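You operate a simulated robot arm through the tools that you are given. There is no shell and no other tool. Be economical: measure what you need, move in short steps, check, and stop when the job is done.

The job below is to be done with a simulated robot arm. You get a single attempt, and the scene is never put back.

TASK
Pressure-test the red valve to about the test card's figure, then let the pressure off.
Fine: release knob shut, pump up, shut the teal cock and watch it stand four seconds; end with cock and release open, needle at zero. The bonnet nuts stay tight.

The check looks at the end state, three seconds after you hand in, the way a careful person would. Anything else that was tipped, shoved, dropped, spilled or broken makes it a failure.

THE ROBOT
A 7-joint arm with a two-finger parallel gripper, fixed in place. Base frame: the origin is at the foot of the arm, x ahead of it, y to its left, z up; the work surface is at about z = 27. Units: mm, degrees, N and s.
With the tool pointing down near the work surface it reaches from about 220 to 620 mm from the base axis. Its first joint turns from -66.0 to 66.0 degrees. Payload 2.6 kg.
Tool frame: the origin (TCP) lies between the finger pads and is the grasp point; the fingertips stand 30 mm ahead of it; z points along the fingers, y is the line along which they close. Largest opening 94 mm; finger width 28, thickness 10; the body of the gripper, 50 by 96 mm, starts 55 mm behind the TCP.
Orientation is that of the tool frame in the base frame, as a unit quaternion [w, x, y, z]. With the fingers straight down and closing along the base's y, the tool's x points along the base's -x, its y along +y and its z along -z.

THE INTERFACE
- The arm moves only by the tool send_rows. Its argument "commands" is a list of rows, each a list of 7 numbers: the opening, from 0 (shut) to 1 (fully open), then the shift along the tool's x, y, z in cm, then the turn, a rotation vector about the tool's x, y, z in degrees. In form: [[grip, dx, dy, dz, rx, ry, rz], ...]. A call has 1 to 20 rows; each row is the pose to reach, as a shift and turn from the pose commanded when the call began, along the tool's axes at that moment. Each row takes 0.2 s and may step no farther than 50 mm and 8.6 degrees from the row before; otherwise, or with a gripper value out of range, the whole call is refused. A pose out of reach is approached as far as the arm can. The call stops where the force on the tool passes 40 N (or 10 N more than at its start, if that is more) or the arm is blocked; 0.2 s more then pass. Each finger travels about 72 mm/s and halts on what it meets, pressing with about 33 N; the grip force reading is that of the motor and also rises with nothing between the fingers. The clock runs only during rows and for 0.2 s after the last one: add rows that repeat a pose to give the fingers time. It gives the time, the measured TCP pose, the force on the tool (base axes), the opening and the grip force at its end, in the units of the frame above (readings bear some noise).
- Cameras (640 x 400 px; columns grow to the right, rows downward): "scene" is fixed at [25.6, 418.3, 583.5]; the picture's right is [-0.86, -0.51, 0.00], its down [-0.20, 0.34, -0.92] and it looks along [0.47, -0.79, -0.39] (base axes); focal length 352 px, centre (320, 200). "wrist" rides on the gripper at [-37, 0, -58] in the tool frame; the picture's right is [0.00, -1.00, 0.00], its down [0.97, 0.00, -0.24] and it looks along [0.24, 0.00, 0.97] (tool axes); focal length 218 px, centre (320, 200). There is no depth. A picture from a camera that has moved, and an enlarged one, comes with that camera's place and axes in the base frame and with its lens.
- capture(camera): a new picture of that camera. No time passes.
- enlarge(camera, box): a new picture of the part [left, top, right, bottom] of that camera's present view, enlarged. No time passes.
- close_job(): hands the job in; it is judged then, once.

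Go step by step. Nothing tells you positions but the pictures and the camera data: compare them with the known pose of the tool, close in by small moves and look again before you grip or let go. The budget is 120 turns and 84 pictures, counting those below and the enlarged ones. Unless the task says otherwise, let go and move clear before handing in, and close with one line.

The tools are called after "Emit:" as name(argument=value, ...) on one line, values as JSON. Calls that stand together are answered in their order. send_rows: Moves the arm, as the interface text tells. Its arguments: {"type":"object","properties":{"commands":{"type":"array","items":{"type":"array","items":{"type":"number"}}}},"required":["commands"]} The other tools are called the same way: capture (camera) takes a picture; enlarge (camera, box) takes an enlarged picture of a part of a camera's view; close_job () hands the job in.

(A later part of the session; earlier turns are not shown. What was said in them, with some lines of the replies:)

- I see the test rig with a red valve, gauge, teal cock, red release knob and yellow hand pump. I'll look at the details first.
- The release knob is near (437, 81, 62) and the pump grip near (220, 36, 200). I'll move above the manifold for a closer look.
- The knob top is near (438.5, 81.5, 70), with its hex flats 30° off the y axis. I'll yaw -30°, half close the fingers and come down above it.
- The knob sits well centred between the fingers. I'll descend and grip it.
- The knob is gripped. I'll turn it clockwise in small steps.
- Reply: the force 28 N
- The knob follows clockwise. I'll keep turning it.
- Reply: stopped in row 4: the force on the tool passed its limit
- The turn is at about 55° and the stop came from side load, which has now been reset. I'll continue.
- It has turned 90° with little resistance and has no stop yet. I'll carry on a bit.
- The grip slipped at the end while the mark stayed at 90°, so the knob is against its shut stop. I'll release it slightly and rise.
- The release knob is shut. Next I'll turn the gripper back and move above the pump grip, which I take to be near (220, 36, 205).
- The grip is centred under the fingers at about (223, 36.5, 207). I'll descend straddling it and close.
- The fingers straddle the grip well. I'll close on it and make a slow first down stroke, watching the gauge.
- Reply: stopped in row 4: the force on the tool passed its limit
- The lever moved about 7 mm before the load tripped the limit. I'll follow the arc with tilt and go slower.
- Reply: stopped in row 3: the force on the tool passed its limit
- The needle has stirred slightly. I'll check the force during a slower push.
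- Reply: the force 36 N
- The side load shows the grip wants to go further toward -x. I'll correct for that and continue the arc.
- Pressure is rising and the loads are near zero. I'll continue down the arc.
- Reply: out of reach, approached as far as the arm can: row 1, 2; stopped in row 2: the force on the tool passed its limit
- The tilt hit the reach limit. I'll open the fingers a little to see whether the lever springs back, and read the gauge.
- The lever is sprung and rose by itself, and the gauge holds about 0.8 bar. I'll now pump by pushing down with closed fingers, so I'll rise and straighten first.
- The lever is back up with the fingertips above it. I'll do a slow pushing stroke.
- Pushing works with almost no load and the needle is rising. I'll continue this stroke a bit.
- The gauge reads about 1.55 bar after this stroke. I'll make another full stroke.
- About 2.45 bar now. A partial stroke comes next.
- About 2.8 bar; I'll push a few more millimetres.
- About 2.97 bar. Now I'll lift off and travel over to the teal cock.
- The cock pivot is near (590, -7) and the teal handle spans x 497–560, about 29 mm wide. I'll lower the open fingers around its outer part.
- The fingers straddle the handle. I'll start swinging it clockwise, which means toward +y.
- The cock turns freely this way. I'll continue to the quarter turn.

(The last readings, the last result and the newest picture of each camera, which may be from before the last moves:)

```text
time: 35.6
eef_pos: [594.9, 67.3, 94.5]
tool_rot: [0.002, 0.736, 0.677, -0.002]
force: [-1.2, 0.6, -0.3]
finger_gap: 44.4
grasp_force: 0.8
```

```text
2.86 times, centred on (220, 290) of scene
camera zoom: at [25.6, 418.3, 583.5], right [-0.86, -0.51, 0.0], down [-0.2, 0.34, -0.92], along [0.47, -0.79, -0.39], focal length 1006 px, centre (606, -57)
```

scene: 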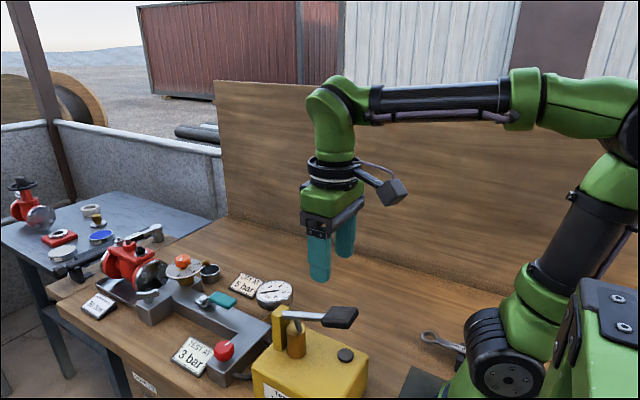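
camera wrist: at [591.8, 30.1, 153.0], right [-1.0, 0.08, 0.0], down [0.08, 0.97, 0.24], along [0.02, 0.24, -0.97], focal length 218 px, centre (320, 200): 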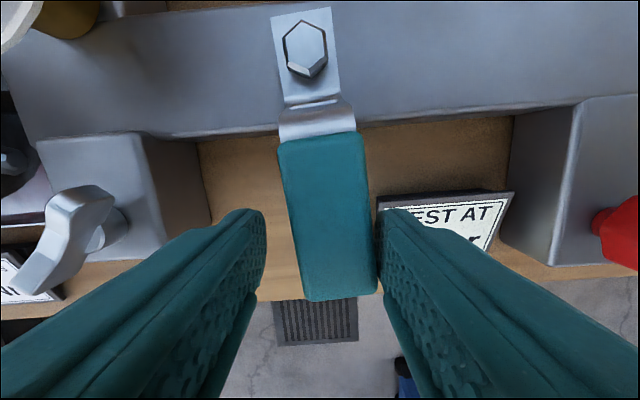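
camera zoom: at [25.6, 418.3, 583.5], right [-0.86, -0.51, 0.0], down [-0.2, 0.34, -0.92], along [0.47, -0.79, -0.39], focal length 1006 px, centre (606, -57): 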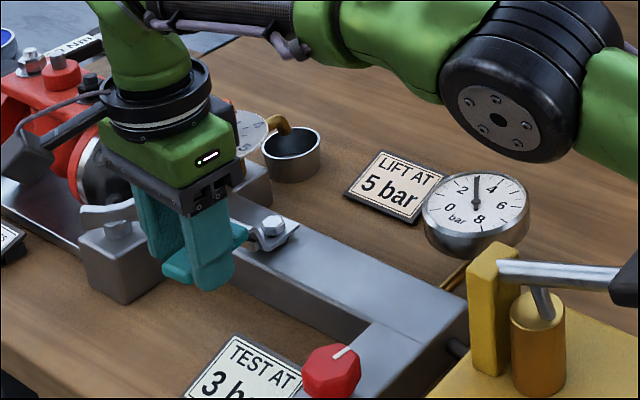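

The handle is at about 87°. I'll nudge a few degrees more to find the stop.

Emit:
send_rows(commands=[[0.47, -0.02, 0.35, 0, 0, 0, 2], [0.47, -0.04, 0.7, 0, 0, 0, 4], [0.47, -0.04, 0.9, 0, 0, 0, 4]])

Emit:
capture(camera="wrist")

Emit:
enlarge(camera="scene", box=[250, 270, 300, 310])

```text
time: 36.4
eef_pos: [602.9, 65.4, 94.8]
tool_rot: [0.0, 0.759, 0.651, -0.003]
force: [-11.6, -1.9, 3.4]
finger_gap: 50.4
grasp_force: 5.3
```

```text
42 pictures are left
camera wrist: at [597.9, 28.8, 152.7], right [-0.99, 0.15, 0.0], down [0.15, 0.96, 0.24], along [0.03, 0.23, -0.97], focal length 218 px, centre (320, 200)
```

wrist: 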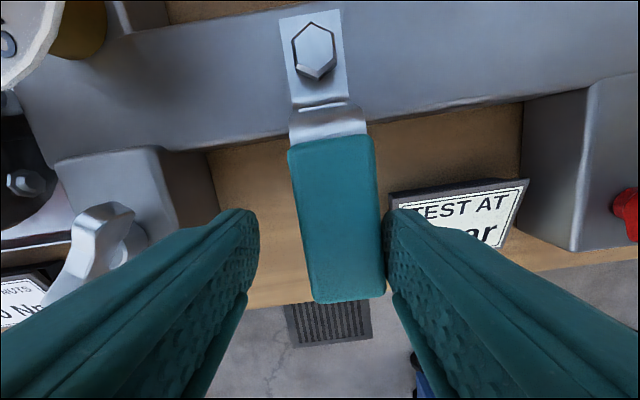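

```text
10.00 times, centred on (275, 290) of scene
camera zoom: at [25.6, 418.3, 583.5], right [-0.86, -0.51, 0.0], down [-0.2, 0.34, -0.92], along [0.47, -0.79, -0.39], focal length 3523 px, centre (770, -700)
```

zoom: 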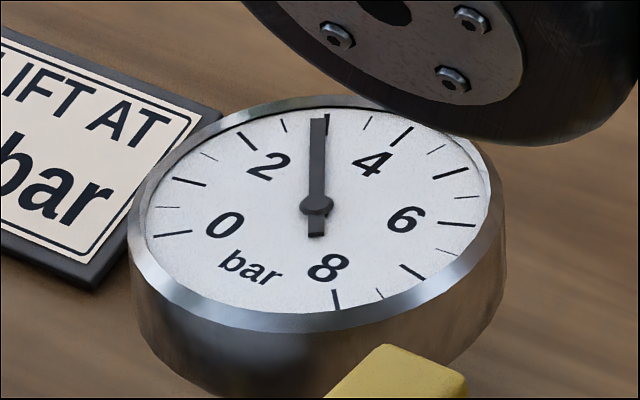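

The handle is against its stop, so the cock is shut, and the gauge reads about 2.9 bar. I'll ease off and wait more than 4 s.

Emit:
send_rows(commands=[[0.47, 0, -0.8, 0, 0, 0, -2], [0.47, 0, -0.8, 0, 0, 0, -4], [0.47, 0, -0.8, 0, 0, 0, -4], [0.47, 0, -0.8, 0, 0, 0, -4], [0.47, 0, -0.8, 0, 0, 0, -4], [0.47, 0, -0.8, 0, 0, 0, -4], [0.47, 0, -0.8, 0, 0, 0, -4], [0.47, 0, -0.8, 0, 0, 0, -4], [0.47, 0, -0.8, 0, 0, 0, -4], [0.47, 0, -0.8, 0, 0, 0, -4], [0.47, 0, -0.8, 0, 0, 0, -4], [0.47, 0, -0.8, 0, 0, 0, -4], [0.47, 0, -0.8, 0, 0, 0, -4], [0.47, 0, -0.8, 0, 0, 0, -4], [0.47, 0, -0.8, 0, 0, 0, -4], [0.47, 0, -0.8, 0, 0, 0, -4], [0.47, 0, -0.8, 0, 0, 0, -4], [0.47, 0, -0.8, 0, 0, 0, -4], [0.47, 0, -0.8, 0, 0, 0, -4], [0.47, 0, -0.8, 0, 0, 0, -4]])

Emit:
enlarge(camera="scene", box=[250, 270, 300, 310])

Emit:
capture(camera="wrist")

```text
time: 40.6
eef_pos: [595.8, 66.8, 94.3]
tool_rot: [0.001, 0.735, 0.678, -0.001]
force: [0.1, -0.5, -0.4]
finger_gap: 44.2
grasp_force: 0.1
```

```text
10.00 times, centred on (275, 290) of scene
camera zoom: at [25.6, 418.3, 583.5], right [-0.86, -0.51, 0.0], down [-0.2, 0.34, -0.92], along [0.47, -0.79, -0.39], focal length 3523 px, centre (770, -700)
```

zoom: 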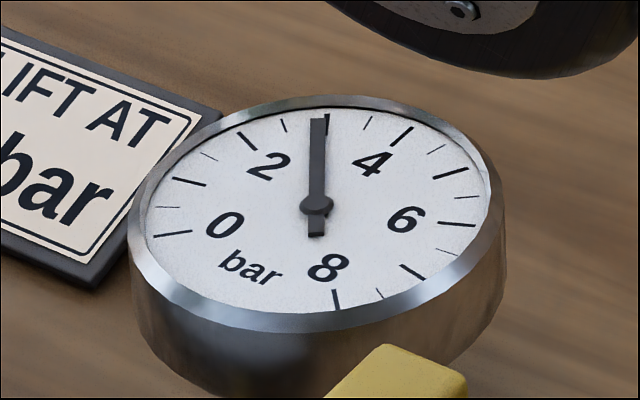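

```text
39 pictures are left
camera wrist: at [592.8, 30.1, 152.7], right [-1.0, 0.08, 0.0], down [0.08, 0.97, 0.24], along [0.02, 0.24, -0.97], focal length 218 px, centre (320, 200)
```

wrist: 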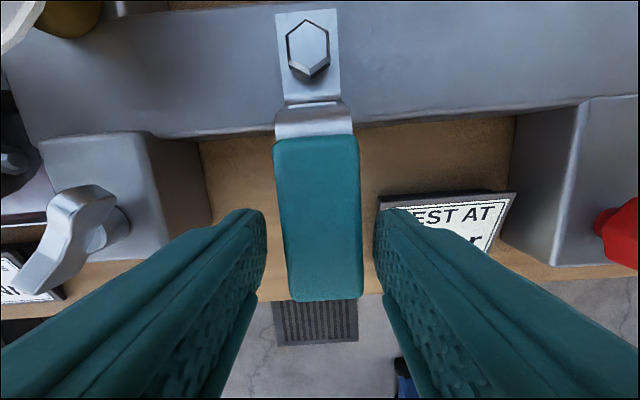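

The pressure stands at 2.9 bar with the cock shut for over 4 s. Now I'll swing the cock back open after one more second of hold.

Emit:
send_rows(commands=[[0.47, 0, 0, 0, 0, 0, 0], [0.47, 0, 0, 0, 0, 0, 0], [0.47, 0, 0, 0, 0, 0, 0], [0.47, 0, 0, 0, 0, 0, 0], [0.47, -0.07, -1.04, 0, 0, 0, -8], [0.47, -0.29, -2.07, 0, 0, 0, -16], [0.47, -0.65, -3.05, 0, 0, 0, -24], [0.47, -1.14, -3.97, 0, 0, 0, -32], [0.47, -1.75, -4.82, 0, 0, 0, -40], [0.47, -2.48, -5.57, 0, 0, 0, -48], [0.47, -3.31, -6.22, 0, 0, 0, -56], [0.47, -4.21, -6.74, 0, 0, 0, -64], [0.47, -5.18, -7.13, 0, 0, 0, -72], [0.47, -6.2, -7.39, 0, 0, 0, -80], [0.47, -7.24, -7.5, 0, 0, 0, -88], [0.47, -8.28, -7.46, 0, 0, 0, -96], [0.47, -8.8, -7.39, 0, 0, 0, -100]])

Emit:
capture(camera="wrist")

Emit:
enlarge(camera="scene", box=[250, 270, 300, 310])

```text
time: 44.2
eef_pos: [515.2, -14.7, 94.7]
tool_rot: [0.0, -0.049, 0.999, -0.002]
force: [0.5, 1.9, -1.0]
finger_gap: 45.6
grasp_force: 1.3
```

```text
38 pictures are left
camera wrist: at [551.9, -10.7, 152.7], right [0.1, -1.0, 0.0], down [-0.97, -0.09, 0.24], along [-0.24, -0.03, -0.97], focal length 218 px, centre (320, 200)
```

wrist: 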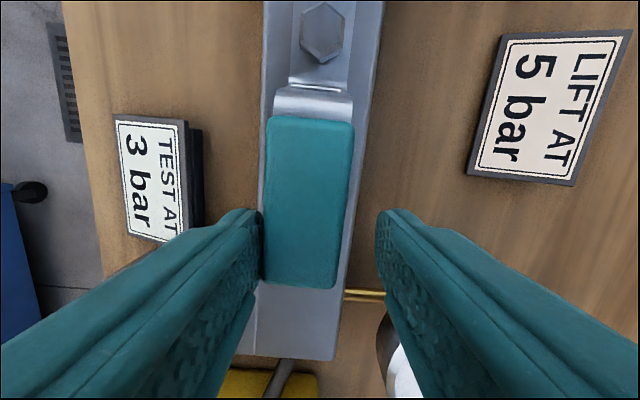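

```text
10.00 times, centred on (275, 290) of scene
camera zoom: at [25.6, 418.3, 583.5], right [-0.86, -0.51, 0.0], down [-0.2, 0.34, -0.92], along [0.47, -0.79, -0.39], focal length 3523 px, centre (770, -700)
```

zoom: 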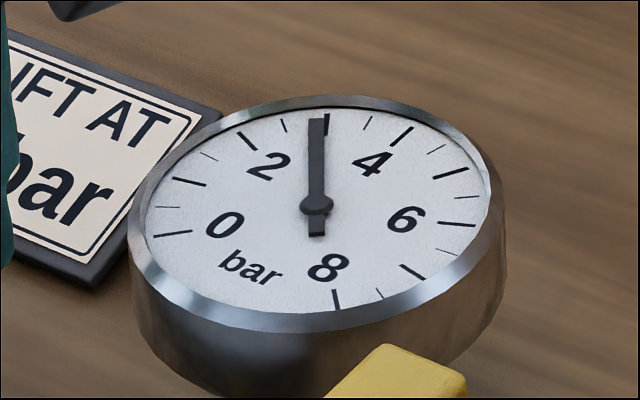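

The handle is in line with the pipe. I'll give a small nudge to confirm the open stop, then lift out.

Emit:
send_rows(commands=[[0.47, 0, -0.3, 0, 0, 0, -1], [0.47, 0, -0.5, 0, 0, 0, -1]])

Emit:
capture(camera="wrist")

```text
time: 44.8
eef_pos: [515.9, -18.2, 94.2]
tool_rot: [-0.001, -0.056, 0.998, 0.0]
force: [0.1, 13.8, -3.4]
finger_gap: 52.0
grasp_force: 6.4
```

```text
36 pictures are left
camera wrist: at [552.3, -13.6, 152.8], right [0.11, -0.99, 0.0], down [-0.96, -0.11, 0.24], along [-0.24, -0.03, -0.97], focal length 218 px, centre (320, 200)
```

wrist: 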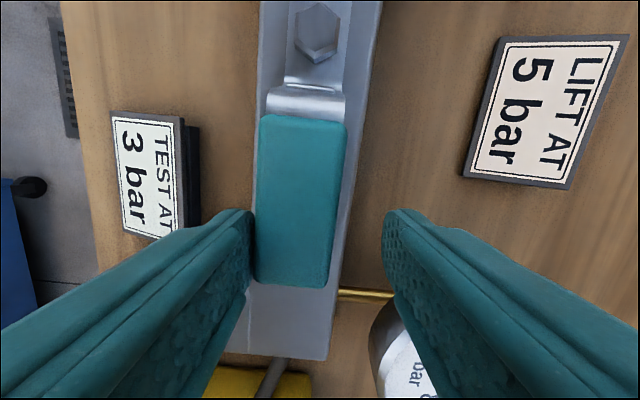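

The stop is confirmed and the cock is open. I'll lift out and move over the release knob at about +50° yaw so I can turn it counter-clockwise.

Emit:
send_rows(commands=[[0.47, 0, 0.8, 0, 0, 0, 0], [0.47, 0, 0.8, -4, 0, 0, 0], [0.5, 0, 0.8, -8, 0, 0, 0], [0.6, 1, 2.5, -10, 0, 0, 8], [0.65, 2, 4.5, -10, 0, 0, 16], [0.65, 3, 6.5, -10, 0, 0, 24], [0.65, 4.5, 8.5, -10, 0, 0, 32], [0.65, 6.4, 10.8, -9, 0, 0, 40], [0.65, 6.4, 10.8, -6, 0, 0, 48], [0.65, 6.4, 10.8, -3.2, 0, 0, 56], [0.65, 6.4, 10.8, -2.6, 0, 0, 56]])

Emit:
capture(camera="wrist")

```text
time: 47.2
eef_pos: [440.3, 80.5, 121.1]
tool_rot: [0.002, 0.42, 0.908, -0.002]
force: [0.0, -0.2, 0.0]
finger_gap: 61.0
grasp_force: 0.1
```

```text
35 pictures are left
camera wrist: at [463.3, 52.0, 179.2], right [-0.76, -0.65, 0.0], down [-0.63, 0.74, 0.24], along [-0.15, 0.18, -0.97], focal length 218 px, centre (320, 200)
```

wrist: 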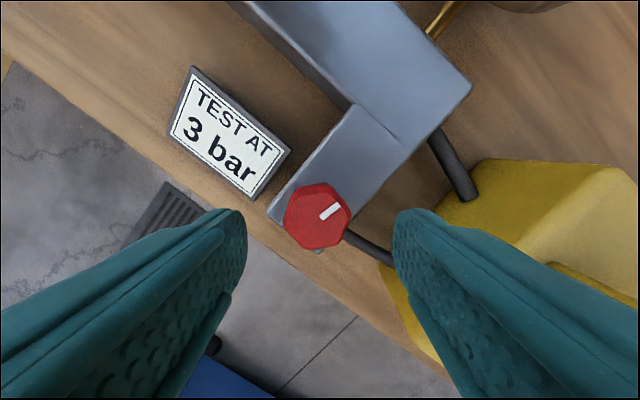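

The knob mark is at about 104° clockwise. I'll align to the flats at about 74° yaw, descend and grip.

Emit:
send_rows(commands=[[0.55, 0, 0, 0, 0, 0, 8], [0.53, 0, 0, 0, 0, 0, 16], [0.53, 0, 0, 0, 0, 0, 24], [0.53, 0, 0, 1.5, 0, 0, 24], [0.53, 0, 0, 2.7, 0, 0, 24], [0.53, 0, 0, 3.4, 0, 0, 24]])

Emit:
capture(camera="wrist")

```text
time: 48.6
eef_pos: [439.2, 79.7, 86.0]
tool_rot: [0.0, 0.599, 0.801, -0.001]
force: [-0.2, 0.7, 0.1]
finger_gap: 49.6
grasp_force: 0.0
```

```text
34 pictures are left
camera wrist: at [450.4, 44.4, 144.5], right [-0.96, -0.28, 0.0], down [-0.27, 0.93, 0.24], along [-0.07, 0.23, -0.97], focal length 218 px, centre (320, 200)
```

wrist: 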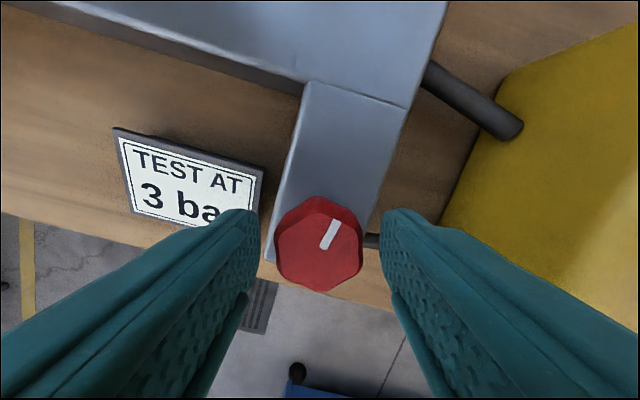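

It is well centred. I'll grip and turn counter-clockwise.

Emit:
send_rows(commands=[[0.2, 0, 0, 0, 0, 0, 0], [0.2, 0, 0, 0, 0, 0, 0], [0.2, 0, 0, 0, 0, 0, -6], [0.2, 0, 0, 0, 0, 0, -12], [0.2, 0, 0, 0, 0, 0, -18], [0.2, 0, 0, 0, 0, 0, -24], [0.2, 0, 0, 0, 0, 0, -30], [0.2, 0, 0, 0, 0, 0, -36], [0.2, 0, 0, 0, 0, 0, -42], [0.2, 0, 0, 0, 0, 0, -48], [0.2, 0, 0, 0, 0, 0, -54]])

Emit:
capture(camera="wrist")

Emit:
enlarge(camera="scene", box=[250, 270, 300, 310])

```text
time: 50.1
eef_pos: [442.8, 80.4, 86.1]
tool_rot: [0.003, 0.42, 0.908, -0.001]
force: [3.0, -0.1, -2.7]
finger_gap: 39.7
grasp_force: 45.1
stopped in row 7: the force on the tool passed its limit (the readings are from after the stop); the commanded pose is now the measured one
```

```text
33 pictures are left
camera wrist: at [464.8, 52.5, 144.7], right [-0.76, -0.65, 0.0], down [-0.63, 0.74, 0.23], along [-0.15, 0.18, -0.97], focal length 218 px, centre (320, 200)
```

wrist: 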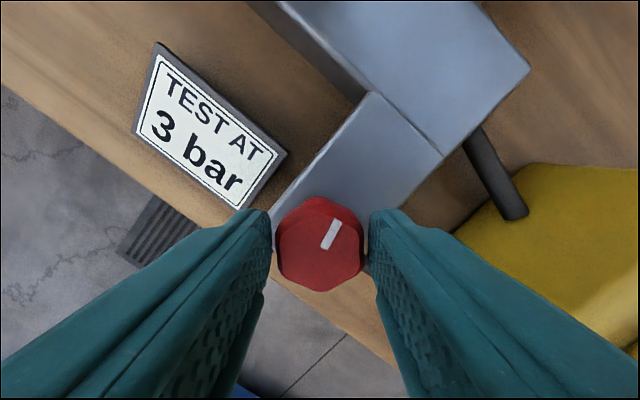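

```text
10.00 times, centred on (275, 290) of scene
camera zoom: at [25.6, 418.3, 583.5], right [-0.86, -0.51, 0.0], down [-0.2, 0.34, -0.92], along [0.47, -0.79, -0.39], focal length 3523 px, centre (770, -700)
```

zoom: 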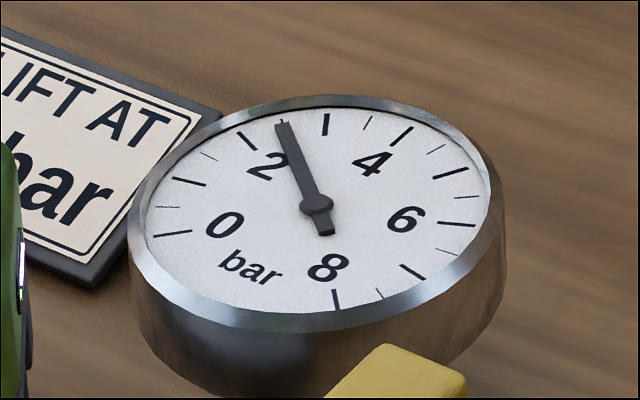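

The knob turns and the pressure is dropping to about 2.5 bar. I'll continue counter-clockwise in shorter calls.

Emit:
send_rows(commands=[[0.2, 0, 0, 0, 0, 0, -5], [0.2, 0, 0, 0, 0, 0, -10], [0.2, 0, 0, 0, 0, 0, -15], [0.2, 0, 0, 0, 0, 0, -20], [0.2, 0, 0, 0, 0, 0, -25], [0.2, 0, 0, 0, 0, 0, -30], [0.2, 0, 0, 0, 0, 0, -35], [0.2, 0, 0, 0, 0, 0, -40]])

Emit:
send_rows(commands=[[0.2, 0, 0, 0, 0, 0, -5], [0.2, 0, 0, 0, 0, 0, -10], [0.2, 0, 0, 0, 0, 0, -15], [0.2, 0, 0, 0, 0, 0, -20]])

Emit:
capture(camera="wrist")

Emit:
enlarge(camera="scene", box=[250, 270, 300, 310])

```text
time: 51.8
eef_pos: [441.8, 81.5, 85.0]
tool_rot: [0.006, 0.111, 0.994, -0.001]
force: [2.3, 0.8, -1.2]
finger_gap: 39.9
grasp_force: 45.7
stopped in row 8: the force on the tool passed its limit (the readings are from after the stop); the commanded pose is now the measured one
```

```text
time: 52.8
eef_pos: [441.8, 82.4, 87.0]
tool_rot: [0.005, -0.065, 0.998, -0.002]
force: [2.5, 5.6, -6.0]
finger_gap: 40.0
grasp_force: 45.2
```

```text
31 pictures are left
camera wrist: at [478.0, 87.6, 144.9], right [0.13, -0.99, 0.0], down [-0.96, -0.12, 0.23], along [-0.23, -0.03, -0.97], focal length 218 px, centre (320, 200)
```

wrist: 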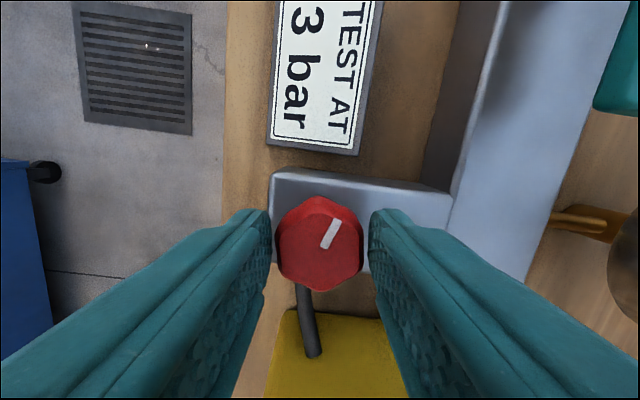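

```text
10.00 times, centred on (275, 290) of scene
camera zoom: at [25.7, 418.3, 583.5], right [-0.86, -0.51, 0.0], down [-0.2, 0.34, -0.92], along [0.47, -0.79, -0.39], focal length 3523 px, centre (770, -700)
```

zoom: 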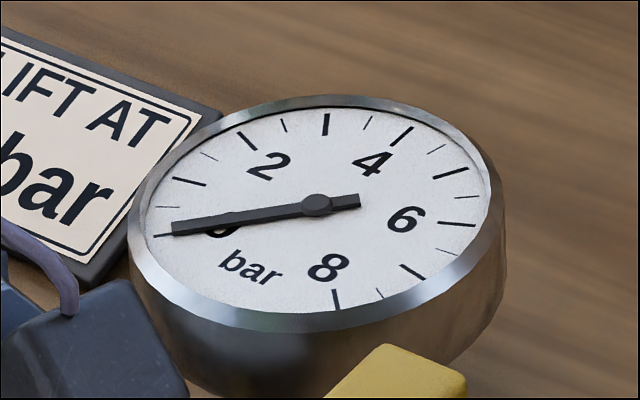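

The needle is almost at zero. I'll turn the last ~24° back to the original open position.

Emit:
send_rows(commands=[[0.2, 0, 0, 0, 0, 0, -5], [0.2, 0, 0, 0, 0, 0, -10], [0.2, 0, 0, 0, 0, 0, -15], [0.2, 0, 0, 0, 0, 0, -20], [0.2, 0, 0, 0, 0, 0, -24]])

Emit:
capture(camera="wrist")

```text
time: 54.0
eef_pos: [440.7, 84.6, 87.3]
tool_rot: [0.003, -0.268, 0.963, -0.001]
force: [-1.8, 15.0, 1.0]
finger_gap: 40.2
grasp_force: 44.4
```

```text
29 pictures are left
camera wrist: at [472.2, 102.3, 144.8], right [0.52, -0.86, 0.0], down [-0.83, -0.5, 0.23], along [-0.2, -0.12, -0.97], focal length 218 px, centre (320, 200)
```

wrist: 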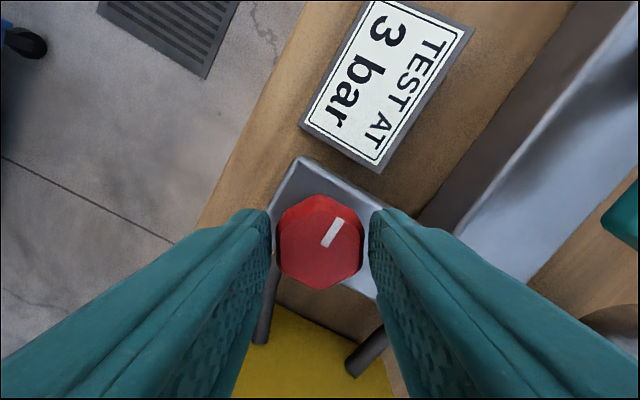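

The knob is back at its original open mark. I'll release it, rise clear and check everything.

Emit:
send_rows(commands=[[0.5, 0, 0, 0, 0, 0, 0], [0.6, 0, 0, 0, 0, 0, 0], [0.6, 0, 0, -2, 0, 0, 0], [0.6, 0, 0, -6, 0, 0, 0], [0.6, 0, 0, -10, 0, 0, 0], [0.6, 0, 0, -14, 0, 0, 0], [0.6, 1, 0, -18, 0, 0, 8], [0.6, 3, 0, -21, 0, 0, 16], [0.6, 6, -3, -22, 0, 0, 24], [0.6, 9, -6, -22, 0, 0, 30]])

Emit:
capture(camera="wrist")

Emit:
enlarge(camera="scene", box=[60, 220, 380, 400])

Emit:
enlarge(camera="scene", box=[250, 270, 300, 310])

```text
time: 56.2
eef_pos: [396.0, -15.0, 307.7]
tool_rot: [0.005, -0.009, 1.0, -0.001]
force: [0.1, 0.4, 0.3]
finger_gap: 56.4
grasp_force: 0.1
```

```text
28 pictures are left
camera wrist: at [431.4, -14.8, 365.5], right [0.02, -1.0, 0.0], down [-0.97, -0.02, 0.23], along [-0.23, -0.01, -0.97], focal length 218 px, centre (320, 200)
```

wrist: 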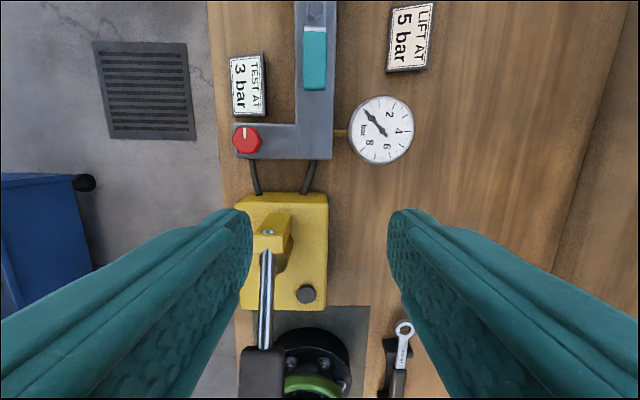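

```text
2.00 times, centred on (220, 310) of scene
camera zoom: at [25.6, 418.4, 583.5], right [-0.86, -0.51, 0.0], down [-0.2, 0.34, -0.92], along [0.47, -0.79, -0.39], focal length 704 px, centre (520, -20)
```

zoom: 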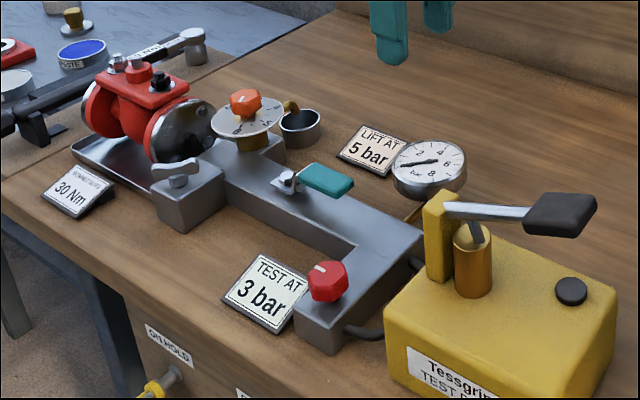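

```text
10.00 times, centred on (275, 290) of scene
camera zoom: at [25.6, 418.4, 583.5], right [-0.86, -0.51, 0.0], down [-0.2, 0.34, -0.92], along [0.47, -0.79, -0.39], focal length 3523 px, centre (770, -700)
```

zoom: 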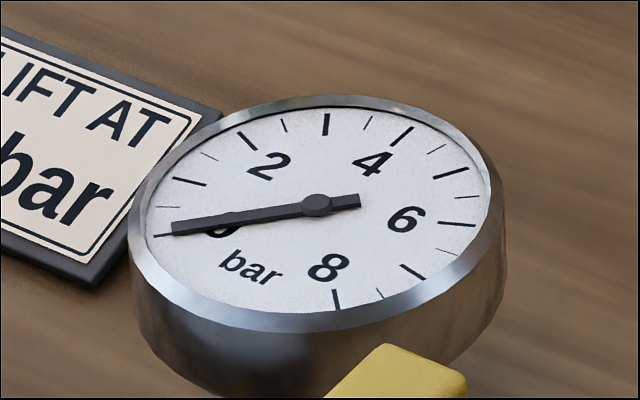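

Needle at zero, cock in line (open), release knob back open, pump lever up and nothing else disturbed. I'm handing in.

Emit:
close_job()

```text
The job is handed in.
```

I pumped the red valve to about 2.9 bar against the card's 3 bar. It stood more than 4 s with the teal cock shut and no visible drop on the gauge. The cock and release knob are now open, the needle is at zero, and I left the bonnet nuts alone.
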